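You operate a simulated robot arm through the tools that you are given. There is no shell and no other tool.

You run a simulated two-armed robot. Do the job below in one go: nothing can be reset, and whatever is moved stays where it is left.

TASK
Empty the yellow saucer under the white pot, then set the pot back.
Fine: stand the pot between the saucers and the jug meanwhile; tip the water into the teal jug; the saucer goes back where it stood, the pot on it; spill nothing; leave the other saucer on the bench and its pot alone. Set down upright: white pot.

It is judged by the outcome, as a careful person would: the job done as asked, and still so three seconds after it is handed in. It fails if anything else is knocked over, pushed out of place, dropped, spilled or broken.

THE ROBOT
Two 7-joint arms with two-finger parallel grippers on one trunk that stands fixed in place. Base frame: the origin is at the foot of the trunk, x ahead of it, y to its left, z up; the work surface is at about z = 760. Readings come in mm, degrees, newtons and seconds.
The left shoulder is at [80, 131, 947], the right one opposite. With the tool pointing down near the work surface each hand reaches from about 400 to 860 mm from the base axis, measured 20 degrees to its own side. Payload 1.57 kg a hand.
The tool frame of a hand sits at the grasp point between the pads (the TCP): z along the fingers, y along the line on which they close. The tips reach 30 mm beyond it. The gripper opens to 110 mm. The fingers are 24 mm wide and 12 mm thick; the gripper's body (48 by 112 mm) begins 78 mm behind the TCP.
Orientation is that of the tool frame in the base frame, as a unit quaternion [w, x, y, z]. With the fingers straight down and closing along the base's y, the tool's x points along the base's -x, its y along +y and its z along -z.

THE INTERFACE
- The arms move only by the tool nudge_tool. It takes "left_moves", "right_moves" or both (then of equal length, played together; a hand with none holds still); each is a list of rows, each a list of 7 numbers: the closure, from 0 (fully open) to 1 (shut), then the shift along the tool's x, y, z in units of 500 mm (1.0 is 500 mm), then the turn, a rotation vector about the tool's x, y, z in units of 180 degrees (1.0 is 180 degrees). In form: [[gripper, tx, ty, tz, rx, ry, rz], ...]. A call has 1 to 20 rows; each row is the pose to reach, as a shift and turn from the pose commanded when the call began, along the tool's axes at that moment. A call with a number of a shift or a turn outside -1 to 1 is refused whole. Rows are played at 5 a second. More than 50 mm and 8.6 degrees between two rows, or a gripper value outside its range, and nothing of the call is played. Where a pose cannot be reached the arm comes as near as it can. A force on the tool above 40 N (or 10 N above the force at the start of the call, whichever is more), or a blocked arm, ends the call early, and 0.2 s more pass. Each finger travels about 108 mm/s and halts on what it meets, pressing with about 27 N; the grip force reading is that of the motor and also rises with nothing between the fingers. The clock runs only during rows and for 0.2 s after the last one: add rows that repeat a pose to give the fingers time. It gives the time, the measured TCP pose, the force on the tool (base axes), the opening and the grip force at its end, in the units of the frame above (readings bear some noise), with the torque about the TCP (base axes, N m) and any sound that the robot's microphone picked up, and new pictures: "pictures" is both (left out), scene, wrist or none (wrist: the cameras of the hands that moved).
- Cameras (640 x 400 px; columns grow to the right, rows downward): "scene" is now at [-46.6, 2.6, 1426.2]; the picture's right is [0.03, -1.00, 0.00], its down [-0.48, -0.01, -0.88] and it looks along [0.88, 0.02, -0.48] (base axes); focal length 340 px, centre (320, 200). "left" rides on the left gripper at [70, -16, -141] in its tool frame; the picture's right is [0.23, 0.97, 0.00], its down [-0.86, 0.20, -0.48] and it looks along [-0.47, 0.11, 0.88] (tool axes); focal length 222 px, centre (320, 200). "right" rides on the right gripper at [70, 16, -141] in its tool frame; the picture's right is [-0.23, 0.97, 0.00], its down [-0.85, -0.20, -0.48] and it looks along [-0.47, -0.11, 0.88] (tool axes); focal length 222 px, centre (320, 200). There is no depth. A picture from a camera that has moved, and an enlarged one, comes with that camera's place and axes in the base frame and with its lens.
- turn_head(pan, tilt): turns the head with the scene camera to pan (to the left, within 109 degrees either way) and tilt (down, from -29 to 69), counted from straight ahead of the robot. It gives what a move gives, and a new picture of the scene camera.
- zoom(camera, box): a new picture of the part [left, top, right, bottom] of that camera's present view, enlarged. No time passes.
- close_job(): hands the job in; it is judged then, once.

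Nothing tells you positions but the pictures and the camera data. Unless the task says otherwise, let go and move clear before handing in.

The tools are called after "Call:" as name(argument=value, ...) on one line, values as JSON. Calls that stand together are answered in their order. nudge_tool: Moves the arms, as the interface text tells. Its arguments: {"type":"object","properties":{"left_moves":{"type":"array","items":{"type":"array","items":{"type":"number"}}},"right_moves":{"type":"array","items":{"type":"array","items":{"type":"number"}}},"pictures":{"type":"string","enum":["both","scene","wrist","none"]}},"required":[]} The other tools are called the same way: turn_head (pan, tilt) turns the head that bears the scene camera; zoom (camera, box) takes an enlarged picture of a part of a camera's view; close_job () hands the job in.

At the start:

```text
t: 0.0
left_tool_pos: [446.6, 338.5, 1248.2]
left_orientation: [0.0, -0.001, 1.0, 0.0]
left_force: [0.0, 0.4, 0.2]
left_ft_torque: [0.0, -0.01, -0.01]
left_opening: 109.8
left_gripper_force: 0.0
right_tool_pos: [512.3, -23.0, 1195.9]
right_orientation: [0.0, 0.0, 1.0, 0.0]
right_force: [-0.6, 0.2, -0.2]
right_ft_torque: [-0.03, 0.0, 0.01]
right_opening: 109.8
right_gripper_force: 0.0
head pan, tilt: [1.5, 28.9]
```

scene: 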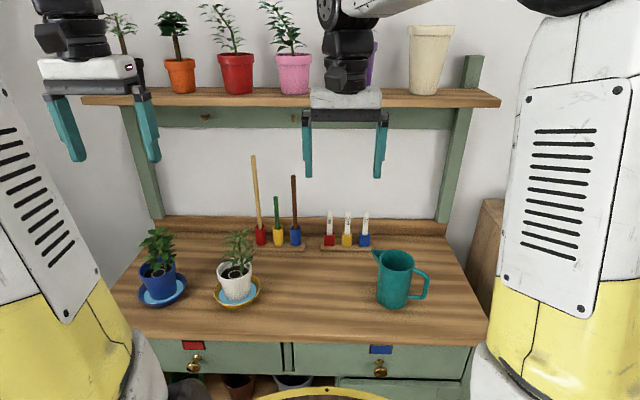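
right: 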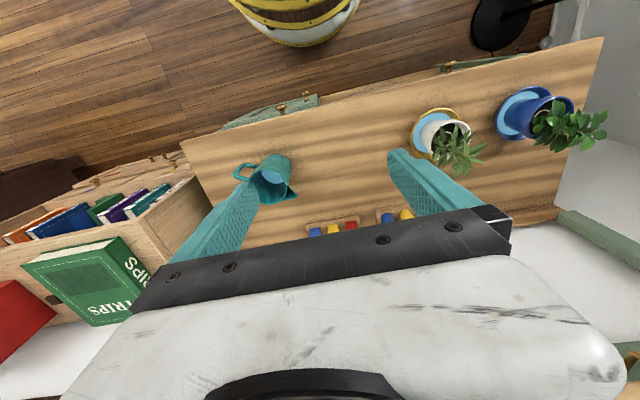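
left: 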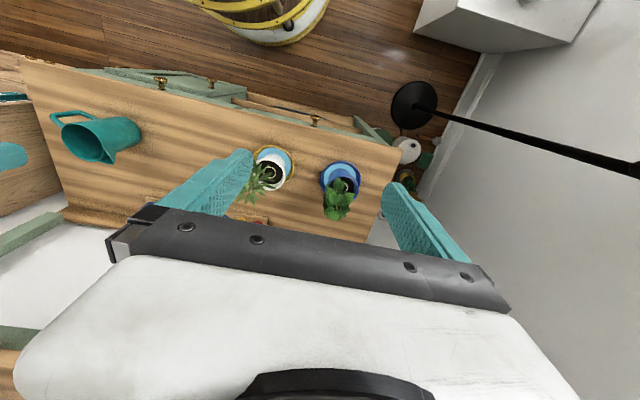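

I see a bench with a blue pot on a blue saucer (left), a white pot on a yellow saucer with water (left of centre) and a teal jug to the right. I'll take enlarged views first to measure positions.

Call:
zoom(camera="scene", box=[190, 220, 290, 320])

Call:
zoom(camera="scene", box=[350, 230, 450, 330])

Call:
zoom(camera="scene", box=[110, 220, 290, 320])

```text
4.00 times, centred on (240, 270) of scene
camera zoom: at [-46.6, 2.6, 1426.2], right [0.03, -1.0, 0.0], down [-0.48, -0.01, -0.88], along [0.88, 0.02, -0.48], focal length 1361 px, centre (640, -80)
```

zoom: 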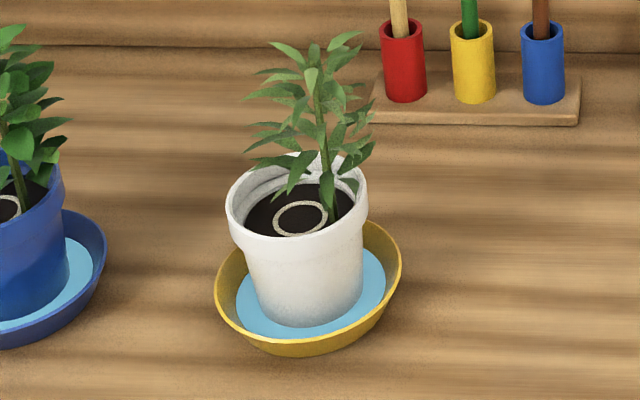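

```text
4.00 times, centred on (400, 280) of scene
camera zoom: at [-46.6, 2.6, 1426.2], right [0.03, -1.0, 0.0], down [-0.48, -0.01, -0.88], along [0.88, 0.02, -0.48], focal length 1361 px, centre (0, -120)
```

zoom: 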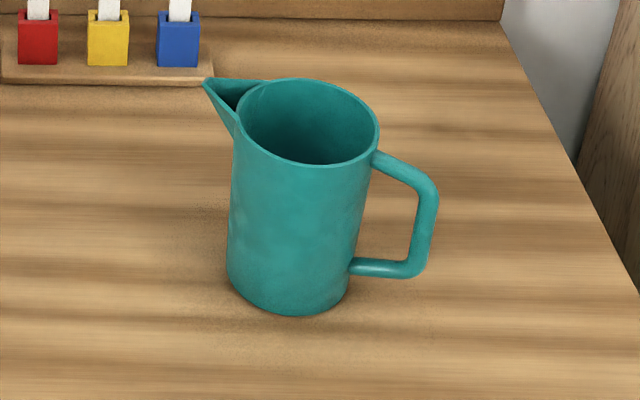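

```text
3.56 times, centred on (200, 270) of scene
camera zoom: at [-46.6, 2.6, 1426.2], right [0.03, -1.0, 0.0], down [-0.48, -0.01, -0.88], along [0.88, 0.02, -0.48], focal length 1210 px, centre (747, -49)
```

zoom: 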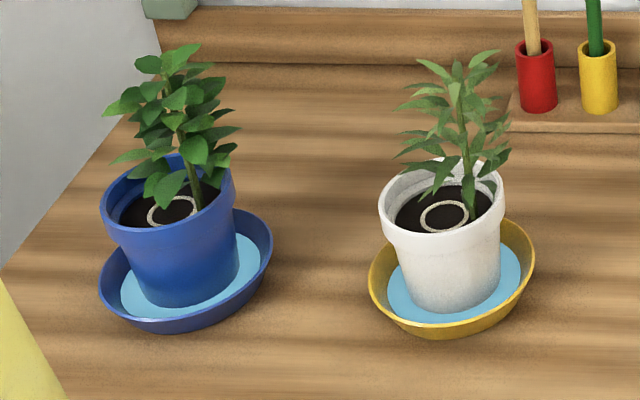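

The white pot looks to be near (628, 241) on the yellow saucer, and the jug near (626, -172). I'll check these with the wrist cameras from their present places before moving.

Call:
zoom(camera="left", box=[220, 130, 380, 230])

Call:
zoom(camera="right", box=[380, 70, 620, 220])

Call:
zoom(camera="right", box=[210, 130, 370, 230])

```text
4.00 times, centred on (300, 180) of left
camera zoom: at [377.6, 321.6, 1390.4], right [-0.23, 0.97, 0.0], down [0.86, 0.2, 0.48], along [0.47, 0.11, -0.88], focal length 888 px, centre (400, 280)
```

zoom: 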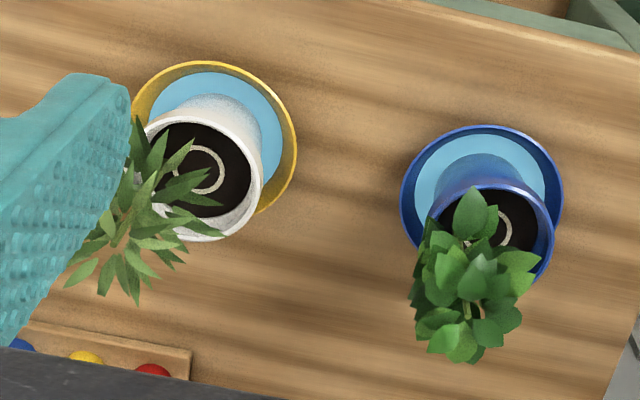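

```text
2.67 times, centred on (500, 145) of right
camera zoom: at [443.2, -7.6, 1337.1], right [0.23, 0.97, 0.0], down [0.85, -0.2, 0.48], along [0.47, -0.11, -0.88], focal length 592 px, centre (-160, 347)
```

zoom: 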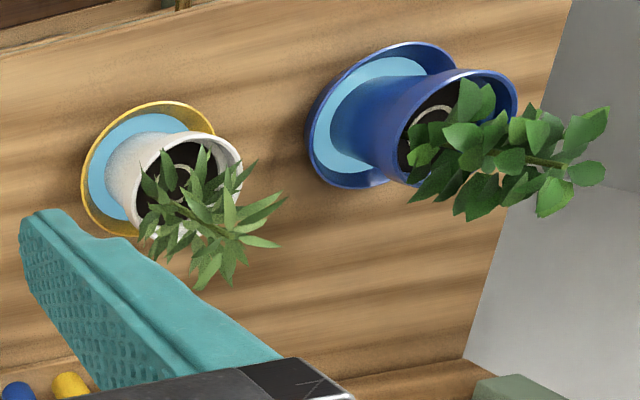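

```text
4.00 times, centred on (290, 180) of right
camera zoom: at [443.2, -7.6, 1337.1], right [0.23, 0.97, 0.0], down [0.85, -0.2, 0.48], along [0.47, -0.11, -0.88], focal length 888 px, centre (440, 280)
```

zoom: 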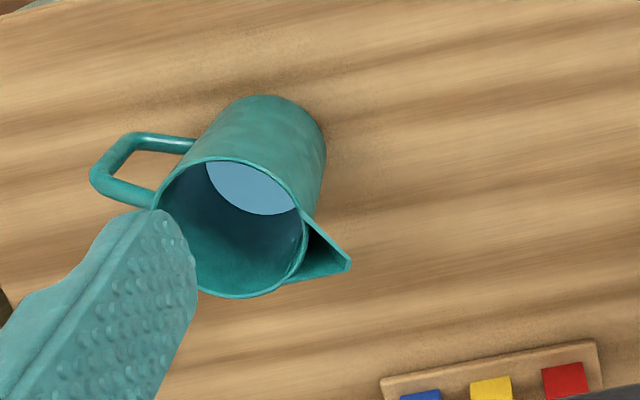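

The saucer is about 121 mm across with its rim near z=785, too wide for the gripper, so I'll have to pinch it by its wall. I'll move the right hand clear to the right, and bring the left hand low in front of the white pot, pitched forward for a level side view.

Call:
nudge_tool(left_moves=[[0, -0.0014, -0.0161, 0.063, 0, -0.0278, 0], [0, -0.0028, -0.0322, 0.126, 0, -0.0556, 0], [0, -0.0042, -0.0483, 0.189, 0, -0.0833, 0], [0, -0.0056, -0.0643, 0.252, 0, -0.1111, 0], [0, -0.007, -0.0804, 0.315, 0, -0.1389, 0], [0, -0.0084, -0.0965, 0.378, 0, -0.1667, 0], [0, -0.0098, -0.1126, 0.441, 0, -0.1944, 0], [0, -0.0112, -0.1287, 0.504, 0, -0.2222, 0], [0, -0.0126, -0.1448, 0.567, 0, -0.25, 0], [0, -0.014, -0.1608, 0.63, 0, -0.2778, 0], [0, -0.0154, -0.1769, 0.693, 0, -0.3056, 0], [0, -0.0168, -0.193, 0.756, 0, -0.3333, 0]], right_moves=[[0, 0.0133, -0.05, 0, 0, 0, 0], [0, 0.0267, -0.1, 0, 0, 0, 0], [0, 0.04, -0.15, 0, 0, 0, 0], [0, 0.0533, -0.2, 0, 0, 0, 0], [0, 0.0667, -0.25, 0, 0, 0, 0], [0, 0.08, -0.3, 0, 0, 0, 0], [0, 0.0933, -0.35, 0, 0, 0, 0], [0, 0.1067, -0.4, 0, 0, 0, 0], [0, 0.12, -0.45, 0, 0, 0, 0], [0, 0.1333, -0.5, 0, 0, 0, 0], [0, 0.1467, -0.55, 0, 0, 0, 0], [0, 0.16, -0.6, 0, 0, 0, 0]], pictures="both")

```text
t: 2.7
left_tool_pos: [525.7, 327.3, 811.8]
left_orientation: [0.501, 0.018, 0.864, -0.041]
left_force: [2.4, 4.7, 3.0]
left_ft_torque: [-0.13, 0.44, -0.49]
left_opening: 110.1
left_gripper_force: 0.0
left hand out of reach, approached as far as the arm can: row 8, 9, 10, 11, 12
right_tool_pos: [389.7, -255.7, 1225.6]
right_orientation: [0.022, 0.007, 0.999, -0.044]
right_force: [0.6, 1.5, 7.3]
right_ft_torque: [-0.05, 0.1, 0.04]
right_opening: 109.7
right_gripper_force: 0.0
head pan, tilt: [1.5, 28.9]
stopped in row 12 (left hand): the arm was blocked; the commanded pose is now the measured one
camera right: at [315.5, -225.6, 1361.3], right [0.24, 0.97, -0.07], down [0.83, -0.17, 0.53], along [0.5, -0.19, -0.84], focal length 222 px, centre (320, 200)
camera left: at [367.5, 323.5, 821.7], right [-0.04, 0.97, -0.25], down [0.02, 0.25, 0.97], along [1.0, 0.03, -0.03], focal length 222 px, centre (320, 200)
```

scene: 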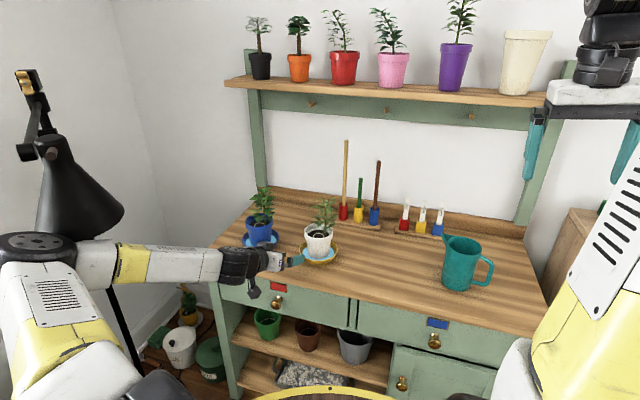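
right: 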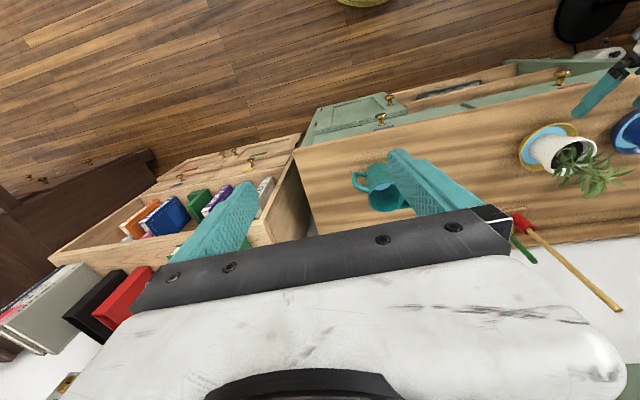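
left: 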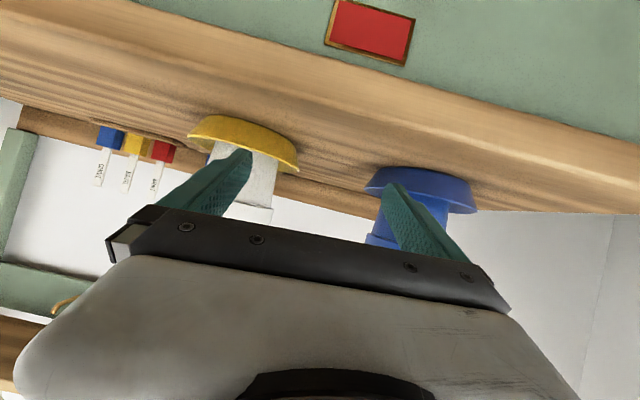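

The left arm could not reach that pitched pose and stopped, and the scene picture looks shifted, so I must check the camera and the surroundings before moving again.

Call:
zoom(camera="scene", box=[200, 170, 360, 270])

Call:
zoom(camera="left", box=[160, 80, 500, 280])

Call:
zoom(camera="scene", box=[400, 200, 560, 300])

```text
4.00 times, centred on (280, 220) of scene
camera zoom: at [-202.9, -19.3, 1426.3], right [0.3, -0.95, 0.01], down [-0.45, -0.15, -0.88], along [0.84, 0.26, -0.47], focal length 1361 px, centre (480, 120)
```

zoom: 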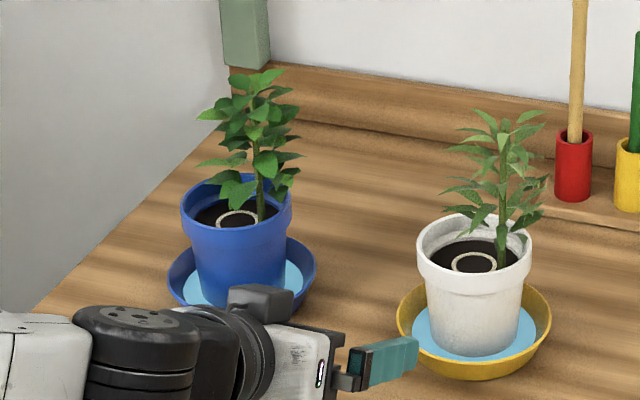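

```text
1.88 times, centred on (330, 180) of left
camera zoom: at [367.5, 323.5, 821.7], right [-0.04, 0.97, -0.25], down [0.02, 0.25, 0.97], along [1.0, 0.03, -0.03], focal length 418 px, centre (301, 238)
```

zoom: 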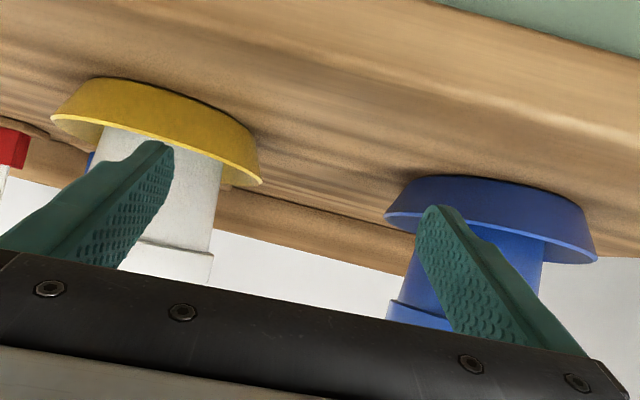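

```text
4.00 times, centred on (480, 250) of scene
camera zoom: at [-202.9, -19.3, 1426.3], right [0.3, -0.95, 0.01], down [-0.45, -0.15, -0.88], along [0.84, 0.26, -0.47], focal length 1361 px, centre (-320, 0)
```

zoom: 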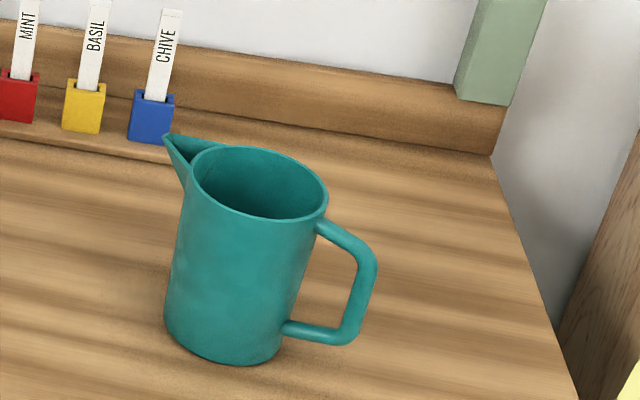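

The scene camera now reports itself 156 mm further back and yawed about 15 degrees, while the jug and saucers still compute to the same places. So the bench is undisturbed but the trunk seems to have been pushed back. I'll do a hold-still call to see whether all is steady.

Call:
nudge_tool(left_moves=[[0, 0, 0, 0, 0, 0, 0]], right_moves=[[0, 0, 0, 0, 0, 0, 0]], pictures="scene")

Call:
zoom(camera="scene", box=[0, 200, 320, 400])

```text
t: 3.1
left_tool_pos: [665.5, 129.6, 879.9]
left_orientation: [0.499, 0.197, 0.826, -0.175]
left_force: [-5.0, -1.4, 5.2]
left_ft_torque: [0.35, 0.27, 0.37]
left_opening: 110.2
left_gripper_force: 0.1
right_tool_pos: [473.3, -473.4, 1208.2]
right_orientation: [-0.003, 0.204, 0.978, -0.036]
right_force: [3.2, 9.7, -3.0]
right_ft_torque: [-1.06, 0.39, -0.02]
right_opening: 110.3
right_gripper_force: 0.0
head pan, tilt: [1.5, 28.9]
stopped in row 1 (left hand): the arm was blocked; the commanded pose is now the measured one
```

scene: 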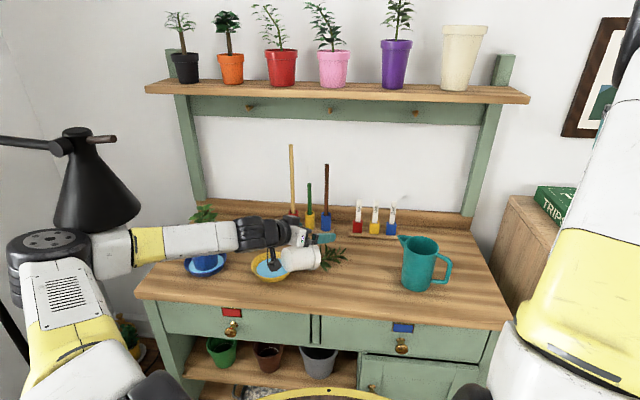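

```text
2.00 times, centred on (160, 300) of scene
camera zoom: at [-129.1, 19.6, 1426.3], right [0.11, -0.99, 0.0], down [-0.48, -0.06, -0.88], along [0.87, 0.09, -0.48], focal length 681 px, centre (640, 0)
```

zoom: 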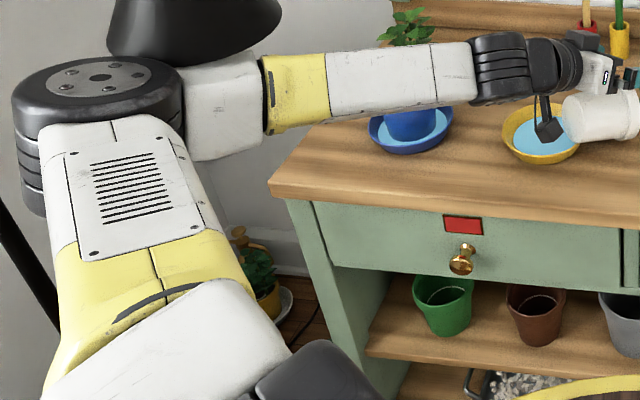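

The trunk swung back and the left hand was swept into the white pot, which has tipped on its side. I need to look closely at the present state before any further motion.

Call:
zoom(camera="scene", box=[170, 190, 370, 310])

Call:
zoom(camera="left", box=[0, 0, 640, 400])

Call:
zoom(camera="right", box=[0, 0, 640, 400])

```text
3.20 times, centred on (270, 250) of scene
camera zoom: at [-129.1, 19.6, 1426.3], right [0.11, -0.99, 0.0], down [-0.48, -0.06, -0.88], along [0.87, 0.09, -0.48], focal length 1089 px, centre (480, 40)
```

zoom: 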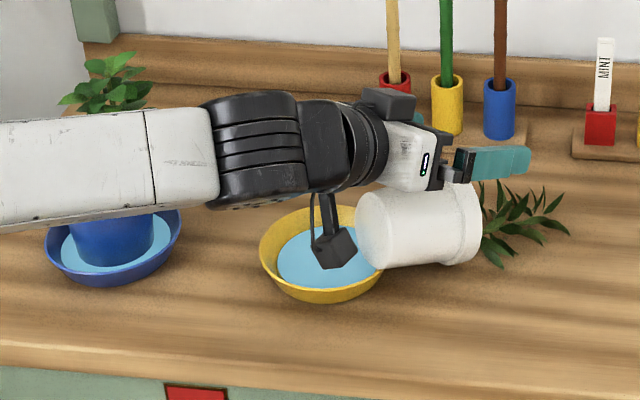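

```text
1.00 times, centred on (320, 200) of left (not enlarged: the box is as wide or as high as the picture)
camera zoom: at [521.5, 195.7, 880.9], right [0.39, 0.87, -0.29], down [0.1, 0.28, 0.96], along [0.92, -0.4, 0.02], focal length 222 px, centre (320, 200)
```

zoom: 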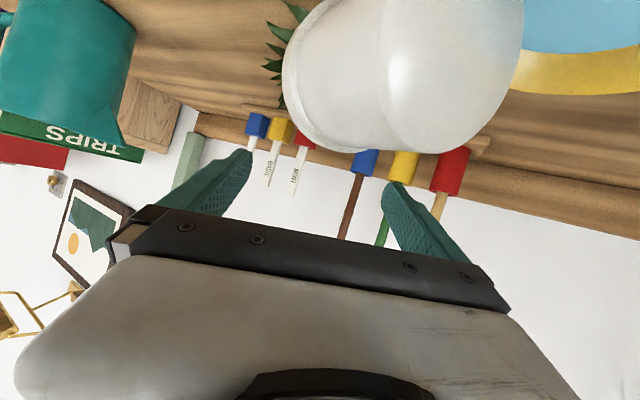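

```text
1.00 times, centred on (320, 200) of right (not enlarged: the box is as wide or as high as the picture)
camera zoom: at [420.8, -421.1, 1346.7], right [0.6, 0.8, -0.07], down [0.71, -0.49, 0.5], along [0.36, -0.35, -0.86], focal length 222 px, centre (320, 200)
```

zoom: 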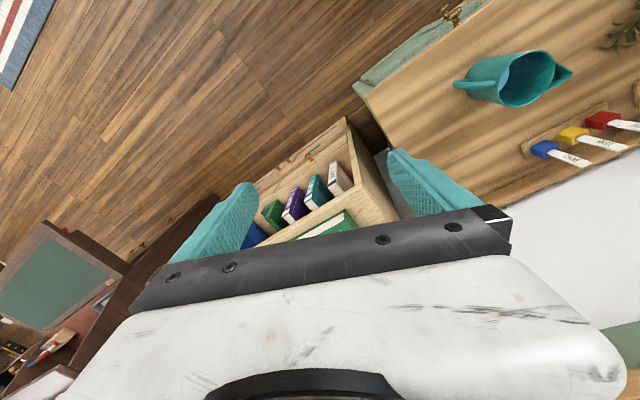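

The white pot is lying on its side to the right of the yellow saucer, which still holds its water, and the left hand is just above it. I'll lift the left hand straight up, well clear of everything, then hold so the robot can settle.

Call:
nudge_tool(left_moves=[[0, -0.0804, -0.0083, -0.0398, 0, 0, 0], [0, -0.1608, -0.0167, -0.0796, 0, 0, 0], [0, -0.2412, -0.025, -0.1194, 0, 0, 0], [0, -0.3216, -0.0333, -0.1592, 0, 0, 0], [0, -0.3574, -0.037, -0.1769, 0, 0, 0], [0, -0.3574, -0.037, -0.1769, 0, 0, 0], [0, -0.3574, -0.037, -0.1769, 0, 0, 0], [0, -0.3574, -0.037, -0.1769, 0, 0, 0]], pictures="both")

```text
t: 3.5
left_tool_pos: [435.4, 393.2, 866.8]
left_orientation: [0.507, -0.012, 0.862, -0.023]
left_force: [-7.3, 8.6, -2.1]
left_ft_torque: [-0.38, -0.6, -0.72]
left_opening: 110.1
left_gripper_force: 0.0
right_tool_pos: [380.2, -201.8, 1210.6]
right_orientation: [0.013, -0.05, 0.998, -0.039]
right_force: [11.2, 8.6, -5.4]
right_ft_torque: [-0.93, 1.1, -0.08]
right_opening: 109.7
right_gripper_force: 0.1
head pan, tilt: [1.5, 28.9]
stopped in row 2 (left hand): the arm was blocked; the commanded pose is now the measured one
camera left: at [278.1, 377.8, 874.3], right [-0.11, 0.96, -0.25], down [0.0, 0.25, 0.97], along [0.99, 0.11, -0.03], focal length 222 px, centre (320, 200)
```

scene: 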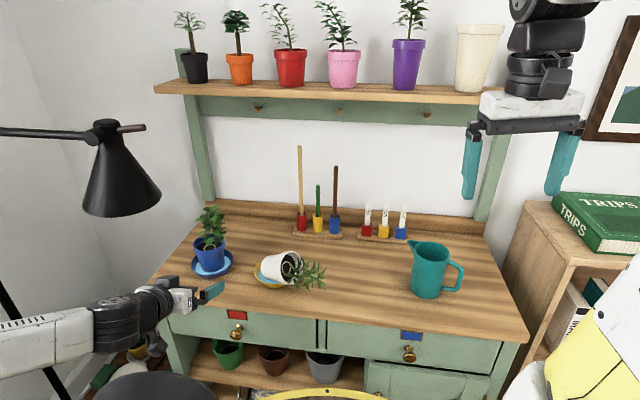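
left: 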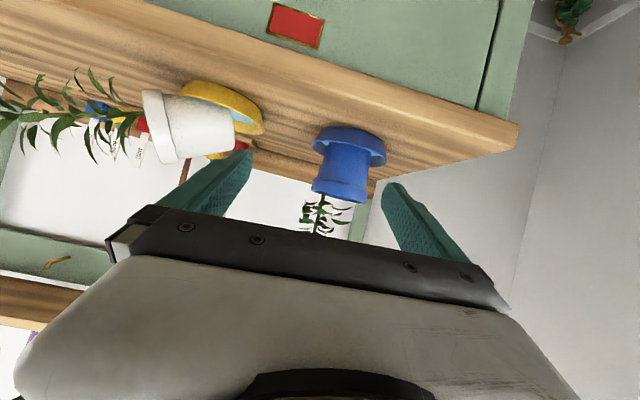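

The trunk is still swinging, carrying the left hand back away from the pots. I'll check the saucer and pot and the trunk position.

Call:
zoom(camera="scene", box=[170, 200, 370, 320])

Call:
zoom(camera="left", box=[80, 40, 400, 240])

Call:
zoom(camera="scene", box=[0, 200, 320, 400])

```text
3.20 times, centred on (270, 260) of scene
camera zoom: at [-108.0, 13.3, 1426.4], right [0.14, -0.99, 0.0], down [-0.48, -0.07, -0.87], along [0.86, 0.13, -0.49], focal length 1089 px, centre (480, 8)
```

zoom: 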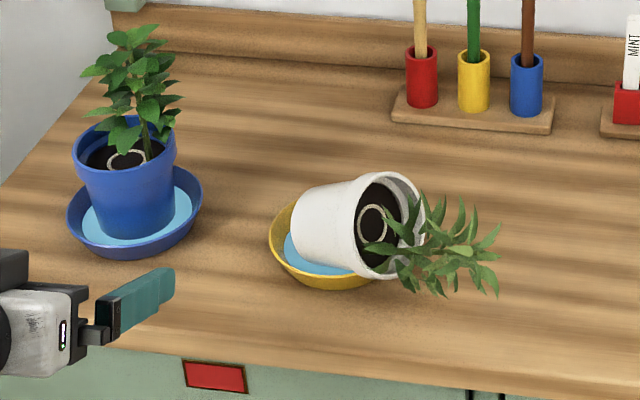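

```text
2.00 times, centred on (240, 140) of left
camera zoom: at [278.1, 377.8, 874.3], right [-0.11, 0.96, -0.25], down [0.0, 0.25, 0.97], along [0.99, 0.11, -0.03], focal length 444 px, centre (480, 320)
```

zoom: 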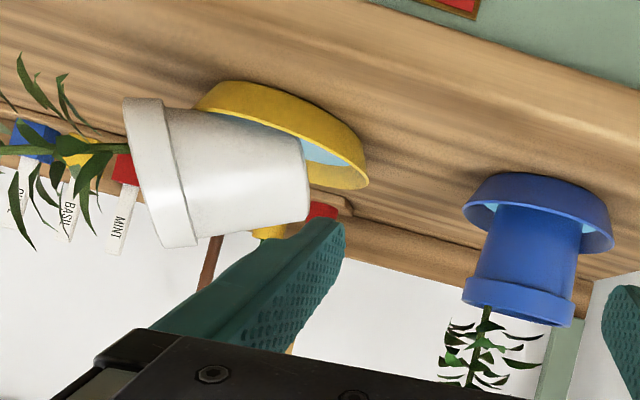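

```text
2.00 times, centred on (160, 300) of scene
camera zoom: at [-108.0, 13.3, 1426.4], right [0.14, -0.99, 0.0], down [-0.48, -0.07, -0.87], along [0.86, 0.13, -0.49], focal length 681 px, centre (640, 0)
```

zoom: 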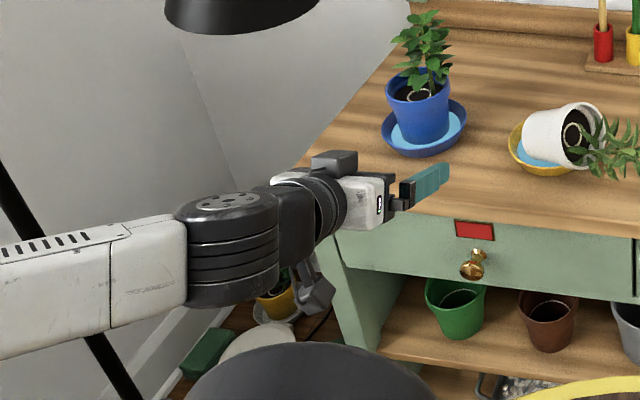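

The left hand has swung clear of the pots for the moment; the pot lies against the saucer, which is still level with water in it. I'll send the left hand up and back toward its feasible starting pose, then hold there to let the robot settle.

Call:
nudge_tool(left_moves=[[0, -0.0752, -0.0044, -0.039, 0, 0.0376, 0], [0, -0.1503, -0.0088, -0.0781, 0, 0.0751, 0], [0, -0.2255, -0.0131, -0.1171, 0, 0.1127, 0], [0, -0.3006, -0.0175, -0.1562, 0, 0.1502, 0], [0, -0.3758, -0.0219, -0.1952, 0, 0.1878, 0], [0, -0.4509, -0.0263, -0.2343, 0, 0.2253, 0], [0, -0.5261, -0.0306, -0.2733, 0, 0.2629, 0], [0, -0.6012, -0.035, -0.3124, 0, 0.3004, 0], [0, -0.6764, -0.0394, -0.3514, 0, 0.338, 0], [0, -0.6764, -0.0394, -0.3514, 0, 0.338, 0], [0, -0.6764, -0.0394, -0.3514, 0, 0.338, 0], [0, -0.6764, -0.0394, -0.3514, 0, 0.338, 0], [0, -0.6764, -0.0394, -0.3514, 0, 0.338, 0], [0, -0.6764, -0.0394, -0.3514, 0, 0.338, 0], [0, -0.6764, -0.0394, -0.3514, 0, 0.338, 0]], pictures="scene")

```text
t: 3.8
left_tool_pos: [392.6, 389.9, 879.9]
left_orientation: [0.483, -0.016, 0.875, -0.026]
left_force: [-0.4, -0.2, -0.2]
left_ft_torque: [-0.01, -0.06, -0.02]
left_opening: 109.9
left_gripper_force: 0.0
right_tool_pos: [334.4, -216.3, 1219.7]
right_orientation: [0.023, -0.041, 0.998, -0.038]
right_force: [0.8, 1.0, 2.0]
right_ft_torque: [-0.11, 0.11, 0.0]
right_opening: 109.7
right_gripper_force: 0.0
head pan, tilt: [1.5, 28.9]
stopped in row 1 (left hand): the arm was blocked; the commanded pose is now the measured one
```

scene: 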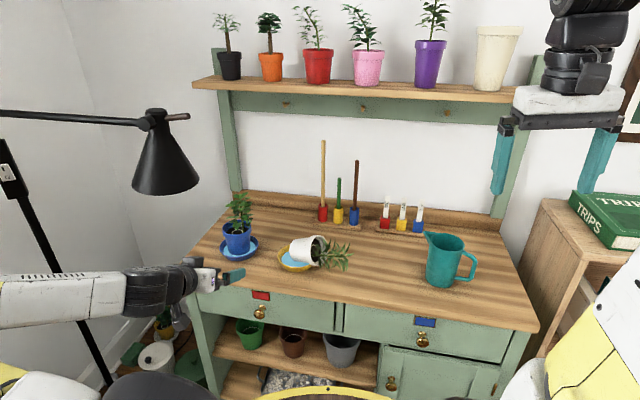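

Call:
zoom(camera="scene", box=[200, 190, 400, 310])

Call:
zoom(camera="scene", box=[0, 200, 320, 400])

Call:
zoom(camera="left", box=[0, 0, 640, 400])

```text
3.20 times, centred on (300, 250) of scene
camera zoom: at [-177.1, 11.3, 1426.1], right [0.21, -0.98, 0.0], down [-0.47, -0.1, -0.88], along [0.86, 0.18, -0.48], focal length 1089 px, centre (384, 40)
```

zoom: 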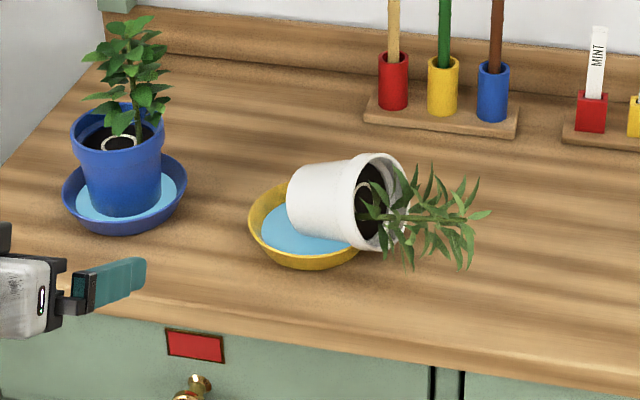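

```text
2.00 times, centred on (160, 300) of scene
camera zoom: at [-177.1, 11.3, 1426.1], right [0.21, -0.98, 0.0], down [-0.47, -0.1, -0.88], along [0.86, 0.18, -0.48], focal length 681 px, centre (640, 0)
```

zoom: 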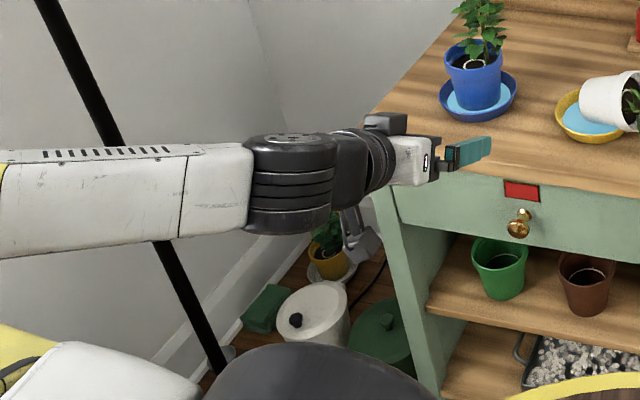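

```text
1.00 times, centred on (320, 200) of left (not enlarged: the box is as wide or as high as the picture)
camera zoom: at [235.7, 373.9, 896.8], right [-0.13, 0.96, -0.25], down [0.05, 0.26, 0.96], along [0.99, 0.11, -0.08], focal length 222 px, centre (320, 200)
```

zoom: 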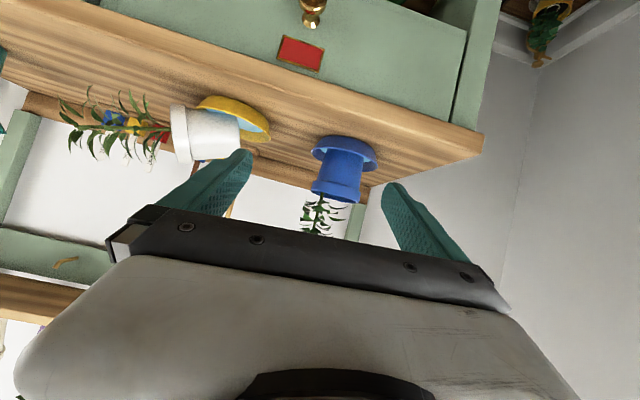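

Forces on both hands are now near zero and the left hand is in front of the bench, clear of the pots. I'll hold still for a second to see whether the trunk is at rest.

Call:
nudge_tool(left_moves=[[0, 0, 0, 0, 0, 0, 0], [0, 0, 0, 0, 0, 0, 0], [0, 0, 0, 0, 0, 0, 0]], right_moves=[[0, 0, 0, 0, 0, 0, 0], [0, 0, 0, 0, 0, 0, 0], [0, 0, 0, 0, 0, 0, 0]], pictures="scene")

Call:
zoom(camera="scene", box=[0, 200, 320, 400])

```text
t: 4.6
left_tool_pos: [424.5, 375.3, 879.7]
left_orientation: [0.482, -0.003, 0.875, -0.032]
left_force: [-0.2, -0.3, 0.6]
left_ft_torque: [0.01, 0.01, -0.01]
left_opening: 109.8
left_gripper_force: 0.0
right_tool_pos: [351.4, -229.2, 1216.1]
right_orientation: [0.017, -0.029, 0.999, -0.039]
right_force: [0.4, 0.2, 0.1]
right_ft_torque: [0.0, 0.03, 0.0]
right_opening: 110.0
right_gripper_force: 0.0
head pan, tilt: [1.5, 28.9]
```

scene: 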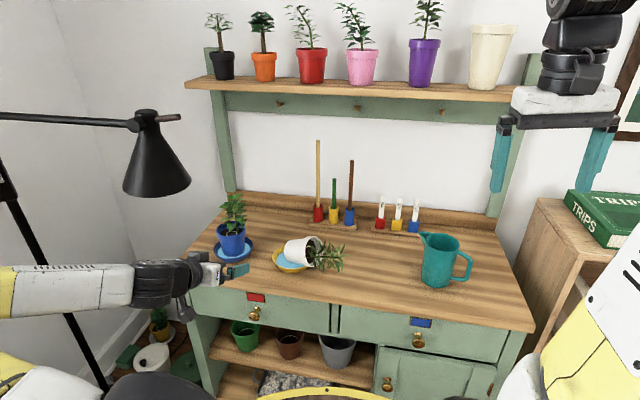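

```text
2.00 times, centred on (160, 300) of scene
camera zoom: at [-166.9, 5.5, 1426.2], right [0.2, -0.98, 0.0], down [-0.47, -0.09, -0.88], along [0.86, 0.17, -0.48], focal length 681 px, centre (640, 0)
```

zoom: 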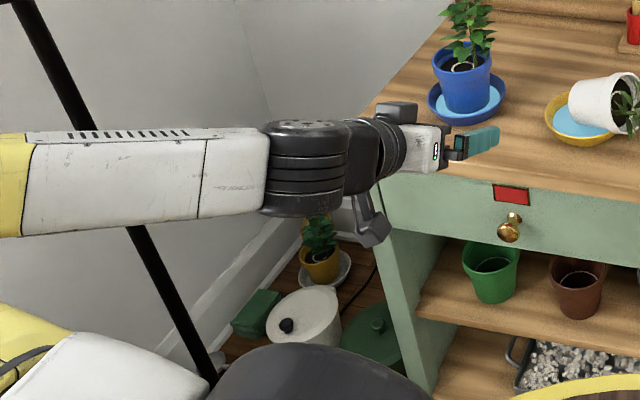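

The robot has come to rest this time with no block, though the trunk now stands about 120 mm back and turned some 10 degrees. I'll test a slow, small lift of the left hand to see whether it follows commands truly and whether the trunk moves with it.

Call:
nudge_tool(left_moves=[[0, -0.0169, -0.0012, -0.0106, 0, 0, 0], [0, -0.0337, -0.0024, -0.0213, 0, 0, 0], [0, -0.0506, -0.0035, -0.0319, 0, 0, 0], [0, -0.0675, -0.0047, -0.0425, 0, 0, 0], [0, -0.0843, -0.0059, -0.0532, 0, 0, 0], [0, -0.1012, -0.0071, -0.0638, 0, 0, 0], [0, -0.1012, -0.0071, -0.0638, 0, 0, 0], [0, -0.1012, -0.0071, -0.0638, 0, 0, 0]], pictures="none")

Call:
zoom(camera="scene", box=[200, 190, 400, 310])

```text
t: 6.4
left_tool_pos: [424.2, 373.9, 940.3]
left_orientation: [0.483, -0.004, 0.875, -0.031]
left_force: [-0.4, 0.0, 0.3]
left_ft_torque: [0.01, 0.0, -0.01]
left_opening: 110.1
left_gripper_force: 0.1
right_tool_pos: [350.1, -229.6, 1215.1]
right_orientation: [0.016, -0.029, 0.999, -0.038]
right_force: [-0.6, -0.1, -0.1]
right_ft_torque: [-0.03, 0.03, -0.05]
right_opening: 109.9
right_gripper_force: 0.1
head pan, tilt: [1.5, 28.9]
```

```text
3.20 times, centred on (300, 250) of scene
camera zoom: at [-166.9, 5.7, 1426.2], right [0.2, -0.98, 0.0], down [-0.47, -0.09, -0.88], along [0.86, 0.17, -0.48], focal length 1089 px, centre (384, 40)
```

zoom: 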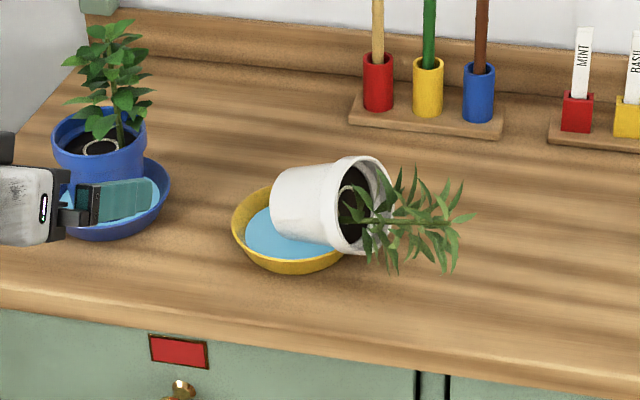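

The robot now tracks exactly and the trunk stays put, so slow moves in easy reach are safe. I'll turn the left hand fingers-down, above and in front of the fallen pot, for a top view.

Call:
nudge_tool(left_moves=[[0, -0.0186, -0.0355, -0.0011, -0.0017, 0.0268, 0.0002], [0, -0.0371, -0.071, -0.0022, -0.0034, 0.0535, 0.0004], [0, -0.0557, -0.1065, -0.0033, -0.0052, 0.0803, 0.0007], [0, -0.0743, -0.1419, -0.0043, -0.0069, 0.107, 0.0009], [0, -0.0928, -0.1774, -0.0054, -0.0086, 0.1338, 0.0011], [0, -0.1114, -0.2129, -0.0065, -0.0103, 0.1605, 0.0013], [0, -0.13, -0.2484, -0.0076, -0.012, 0.1873, 0.0015], [0, -0.1485, -0.2839, -0.0087, -0.0137, 0.214, 0.0017], [0, -0.1671, -0.3194, -0.0098, -0.0155, 0.2408, 0.002], [0, -0.1857, -0.3548, -0.0108, -0.0172, 0.2675, 0.0022], [0, -0.2042, -0.3903, -0.0119, -0.0189, 0.2943, 0.0024], [0, -0.2228, -0.4258, -0.013, -0.0206, 0.321, 0.0026], [0, -0.2228, -0.4258, -0.013, -0.0206, 0.321, 0.0026]], pictures="both")

```text
t: 9.2
left_tool_pos: [388.5, 250.7, 1043.2]
left_orientation: [-0.001, 0.0, 1.0, -0.001]
left_force: [0.2, -0.3, -0.7]
left_ft_torque: [0.03, 0.06, 0.01]
left_opening: 109.7
left_gripper_force: 0.1
left hand out of reach, approached as far as the arm can: row 9, 10, 11, 12, 13
right_tool_pos: [351.7, -228.7, 1215.1]
right_orientation: [0.017, -0.028, 0.999, -0.038]
right_force: [0.7, 0.8, -0.4]
right_ft_torque: [0.0, 0.05, 0.01]
right_opening: 110.2
right_gripper_force: 0.1
head pan, tilt: [1.5, 28.9]
camera left: at [318.4, 235.1, 1184.3], right [-0.23, 0.97, 0.0], down [0.86, 0.2, 0.48], along [0.46, 0.11, -0.88], focal length 222 px, centre (320, 200)
```

scene: 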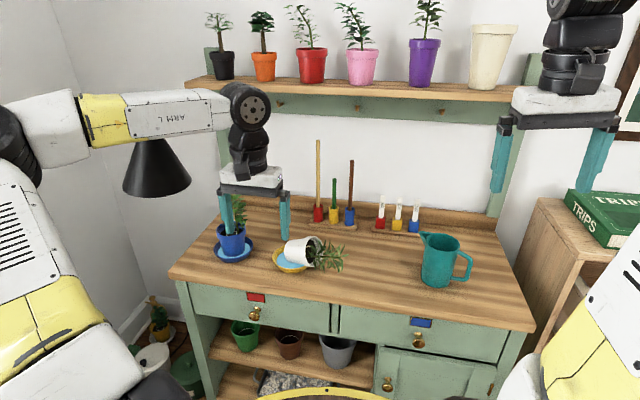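
left: 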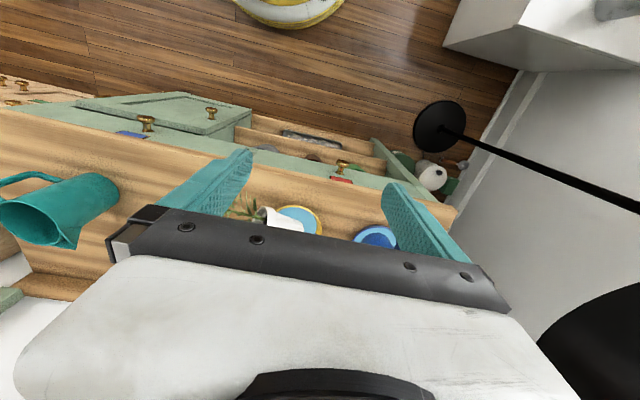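

The left hand fell short to the right in that pose but the trunk stayed still. I'll now test moving it straight forward, fingers down, which also brings its camera over the fallen pot.

Call:
nudge_tool(left_moves=[[0, -0.03, 0, 0, 0, 0, 0], [0, -0.06, 0, 0, 0, 0, 0], [0, -0.09, 0, 0, 0, 0, 0], [0, -0.12, 0, 0, 0, 0, 0], [0, -0.15, 0, 0, 0, 0, 0], [0, -0.18, 0, 0, 0, 0, 0], [0, -0.2, 0, 0, 0, 0, 0], [0, -0.22, 0, 0, 0, 0, 0], [0, -0.22, 0, 0, 0, 0, 0]], pictures="both")

```text
t: 11.2
left_tool_pos: [424.9, 299.0, 1042.0]
left_orientation: [-0.001, 0.0, 1.0, 0.0]
left_force: [0.5, 0.6, 0.7]
left_ft_torque: [0.01, -0.01, -0.01]
left_opening: 110.1
left_gripper_force: 0.1
left hand out of reach, approached as far as the arm can: row 1, 2, 3, 4, 5, 6, 7, 8, 9
right_tool_pos: [350.8, -228.9, 1214.7]
right_orientation: [0.017, -0.028, 0.999, -0.04]
right_force: [-0.4, 0.6, -0.4]
right_ft_torque: [0.02, 0.0, 0.0]
right_opening: 110.1
right_gripper_force: 0.0
head pan, tilt: [1.5, 28.9]
camera left: at [355.0, 282.0, 1183.9], right [-0.23, 0.97, 0.0], down [0.85, 0.2, 0.48], along [0.47, 0.11, -0.88], focal length 222 px, centre (320, 200)
```

scene: 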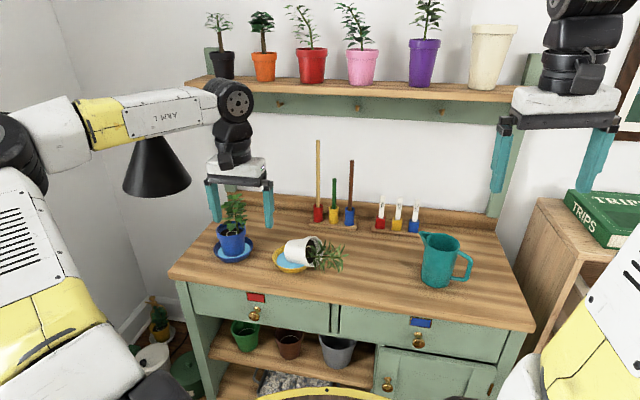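
left: 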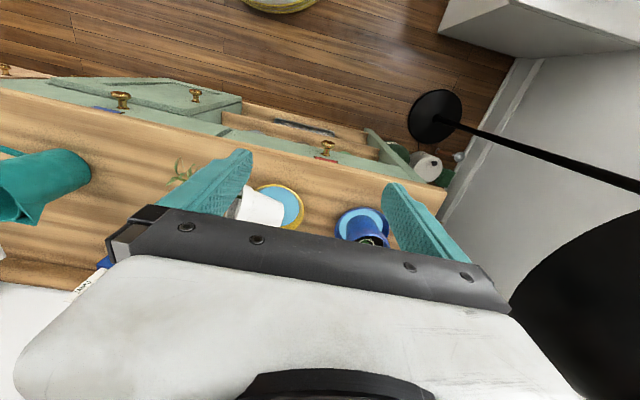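

The left arm seems stuck at some joint limit in this posture. I'll turn the head to look at how that arm is folded.

Call:
turn_head(pan=55, tilt=20)

```text
t: 12.4
left_tool_pos: [424.4, 298.4, 1042.3]
left_orientation: [0.0, -0.001, 1.0, 0.0]
left_force: [0.0, 0.6, 0.0]
left_ft_torque: [-0.03, 0.02, 0.03]
left_opening: 109.9
left_gripper_force: 0.0
right_tool_pos: [351.8, -228.9, 1215.4]
right_orientation: [0.017, -0.029, 0.999, -0.039]
right_force: [-0.4, 0.4, 0.1]
right_ft_torque: [0.03, 0.01, -0.03]
right_opening: 110.1
right_gripper_force: 0.0
head pan, tilt: [55.0, 20.0]
```

scene: 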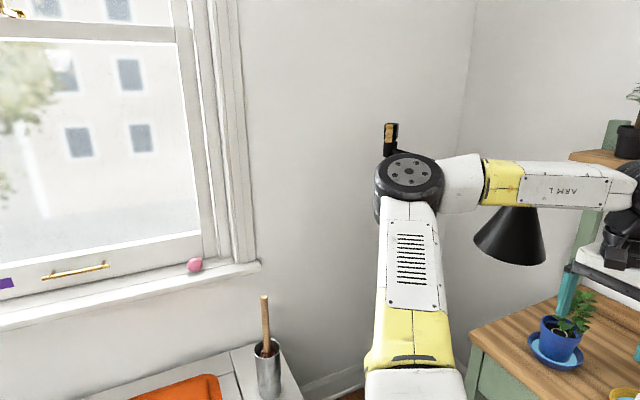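

The elbow is carried far out to the left and forward, near the lamp. I'll move the hand slowly up, back and left towards its original posture (relative to the trunk) to get the arm out of this corner.

Call:
nudge_tool(left_moves=[[0, 0.02, 0.0133, -0.025, 0, 0, 0], [0, 0.04, 0.0267, -0.05, 0, 0, 0], [0, 0.06, 0.04, -0.075, 0, 0, 0], [0, 0.08, 0.0533, -0.1, 0, 0, 0], [0, 0.1, 0.0667, -0.125, 0, 0, 0], [0, 0.12, 0.08, -0.15, 0, 0, 0], [0, 0.14, 0.0933, -0.175, 0, 0, 0], [0, 0.16, 0.1067, -0.2, 0, 0, 0], [0, 0.18, 0.12, -0.225, 0, 0, 0], [0, 0.2, 0.1333, -0.25, 0, 0, 0], [0, 0.22, 0.1467, -0.275, 0, 0, 0], [0, 0.24, 0.16, -0.3, 0, 0, 0], [0, 0.24, 0.16, -0.3, 0, 0, 0]], pictures="scene")

```text
t: 15.2
left_tool_pos: [307.5, 377.4, 1187.2]
left_orientation: [-0.001, 0.0, 1.0, 0.0]
left_force: [0.3, 0.2, 0.5]
left_ft_torque: [-0.01, 0.0, 0.05]
left_opening: 109.9
left_gripper_force: 0.0
right_tool_pos: [350.2, -229.6, 1216.0]
right_orientation: [0.017, -0.029, 0.999, -0.039]
right_force: [0.6, -0.4, -0.4]
right_ft_torque: [-0.02, 0.04, 0.01]
right_opening: 110.0
right_gripper_force: 0.0
head pan, tilt: [55.0, 20.0]
```

scene: 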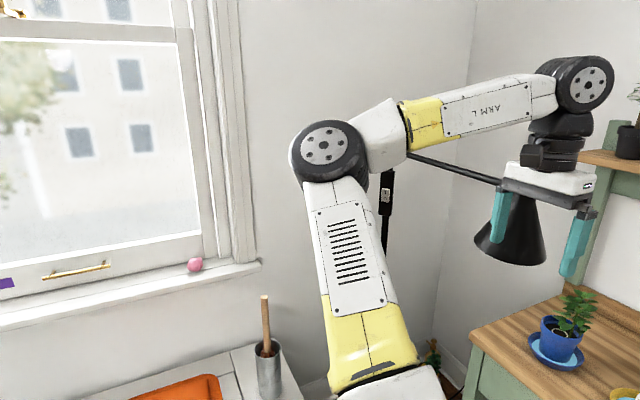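

The hand follows fully again here. I'll now move it slowly at this height to the right, mirroring where the right hand began, to see whether the arm can take up a more central posture.

Call:
nudge_tool(left_moves=[[0, -0.0122, -0.0428, -0.0015, 0, 0, 0], [0, -0.0243, -0.0857, -0.003, 0, 0, 0], [0, -0.0365, -0.1285, -0.0045, 0, 0, 0], [0, -0.0487, -0.1713, -0.006, 0, 0, 0], [0, -0.0608, -0.2142, -0.0075, 0, 0, 0], [0, -0.073, -0.257, -0.009, 0, 0, 0], [0, -0.0852, -0.2998, -0.0105, 0, 0, 0], [0, -0.0973, -0.3427, -0.012, 0, 0, 0], [0, -0.1095, -0.3855, -0.0135, 0, 0, 0], [0, -0.1217, -0.4283, -0.015, 0, 0, 0], [0, -0.1338, -0.4712, -0.0165, 0, 0, 0], [0, -0.146, -0.514, -0.018, 0, 0, 0], [0, -0.146, -0.514, -0.018, 0, 0, 0]], pictures="scene")

```text
t: 18.1
left_tool_pos: [356.6, 206.3, 1194.8]
left_orientation: [0.001, -0.002, 1.0, -0.001]
left_force: [0.4, -0.3, -0.1]
left_ft_torque: [-0.02, 0.01, 0.0]
left_opening: 109.9
left_gripper_force: 0.0
left hand out of reach, approached as far as the arm can: row 9, 10, 11, 12, 13
right_tool_pos: [351.0, -229.0, 1215.2]
right_orientation: [0.016, -0.029, 0.999, -0.039]
right_force: [0.2, -0.1, 0.0]
right_ft_torque: [-0.02, 0.0, 0.0]
right_opening: 110.2
right_gripper_force: 0.0
head pan, tilt: [55.0, 20.0]
```

scene: 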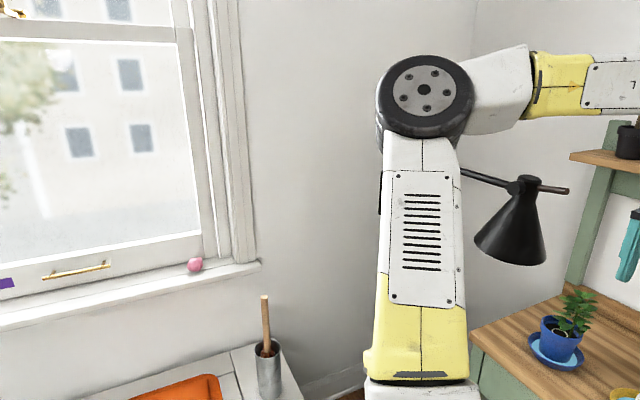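

It stalls again near y=206. I'll test whether the hand's yaw is what limits it: turn the hand 20 degrees counter-clockwise, then try further right.

Call:
nudge_tool(left_moves=[[0, 0, 0, 0, 0, 0, -0.028], [0, 0, 0, 0, 0, 0, -0.056], [0, 0, 0, 0, 0, 0, -0.084], [0, 0, 0, 0, 0, 0, -0.111], [0, -0.01, -0.03, 0, 0, 0, -0.111], [0, -0.02, -0.06, 0, 0, 0, -0.111], [0, -0.03, -0.09, 0, 0, 0, -0.111], [0, -0.04, -0.12, 0, 0, 0, -0.111], [0, -0.05, -0.15, 0, 0, 0, -0.111], [0, -0.05, -0.15, 0, 0, 0, -0.111]], pictures="none")

```text
t: 20.2
left_tool_pos: [356.6, 208.1, 1196.8]
left_orientation: [0.002, -0.174, 0.985, -0.001]
left_force: [0.5, -0.3, 0.2]
left_ft_torque: [-0.02, 0.0, 0.01]
left_opening: 110.3
left_gripper_force: 0.1
left hand out of reach, approached as far as the arm can: row 1, 3, 4, 5, 6, 7, 8, 9, 10
right_tool_pos: [350.7, -229.6, 1215.7]
right_orientation: [0.017, -0.029, 0.999, -0.038]
right_force: [0.1, -0.7, 0.2]
right_ft_torque: [0.04, 0.03, 0.0]
right_opening: 110.0
right_gripper_force: 0.1
head pan, tilt: [55.0, 20.0]
```

The limit is in the shoulder, not the hand's yaw. I'll look at the right arm's posture for comparison.

Call:
turn_head(pan=-50, tilt=10)

Call:
turn_head(pan=45, tilt=-5)

```text
t: 22.1
left_tool_pos: [357.4, 208.0, 1196.6]
left_orientation: [0.001, -0.175, 0.985, 0.0]
left_force: [0.1, -0.6, -0.2]
left_ft_torque: [0.0, -0.01, 0.01]
left_opening: 110.2
left_gripper_force: 0.1
right_tool_pos: [351.1, -229.2, 1214.8]
right_orientation: [0.017, -0.028, 0.999, -0.04]
right_force: [0.1, -0.7, 0.1]
right_ft_torque: [-0.01, 0.01, 0.02]
right_opening: 110.3
right_gripper_force: 0.0
head pan, tilt: [-50.0, 10.0]
```

scene: 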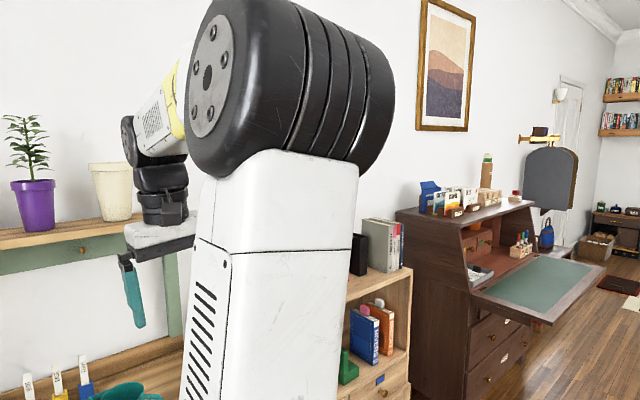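

```text
t: 23.8
left_tool_pos: [358.7, 209.1, 1196.0]
left_orientation: [0.0, -0.173, 0.985, -0.001]
left_force: [-0.2, 0.4, 0.4]
left_ft_torque: [0.0, -0.03, 0.01]
left_opening: 110.0
left_gripper_force: 0.0
right_tool_pos: [352.1, -228.7, 1214.9]
right_orientation: [0.017, -0.028, 0.999, -0.039]
right_force: [-0.3, 0.0, -1.3]
right_ft_torque: [0.01, 0.01, -0.02]
right_opening: 109.9
right_gripper_force: 0.1
head pan, tilt: [45.0, -5.0]
```

scene: 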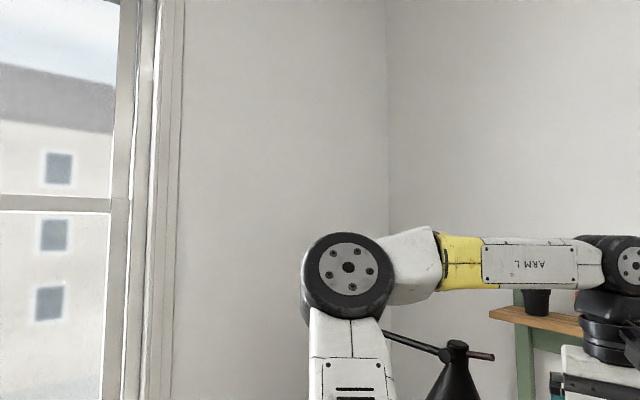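

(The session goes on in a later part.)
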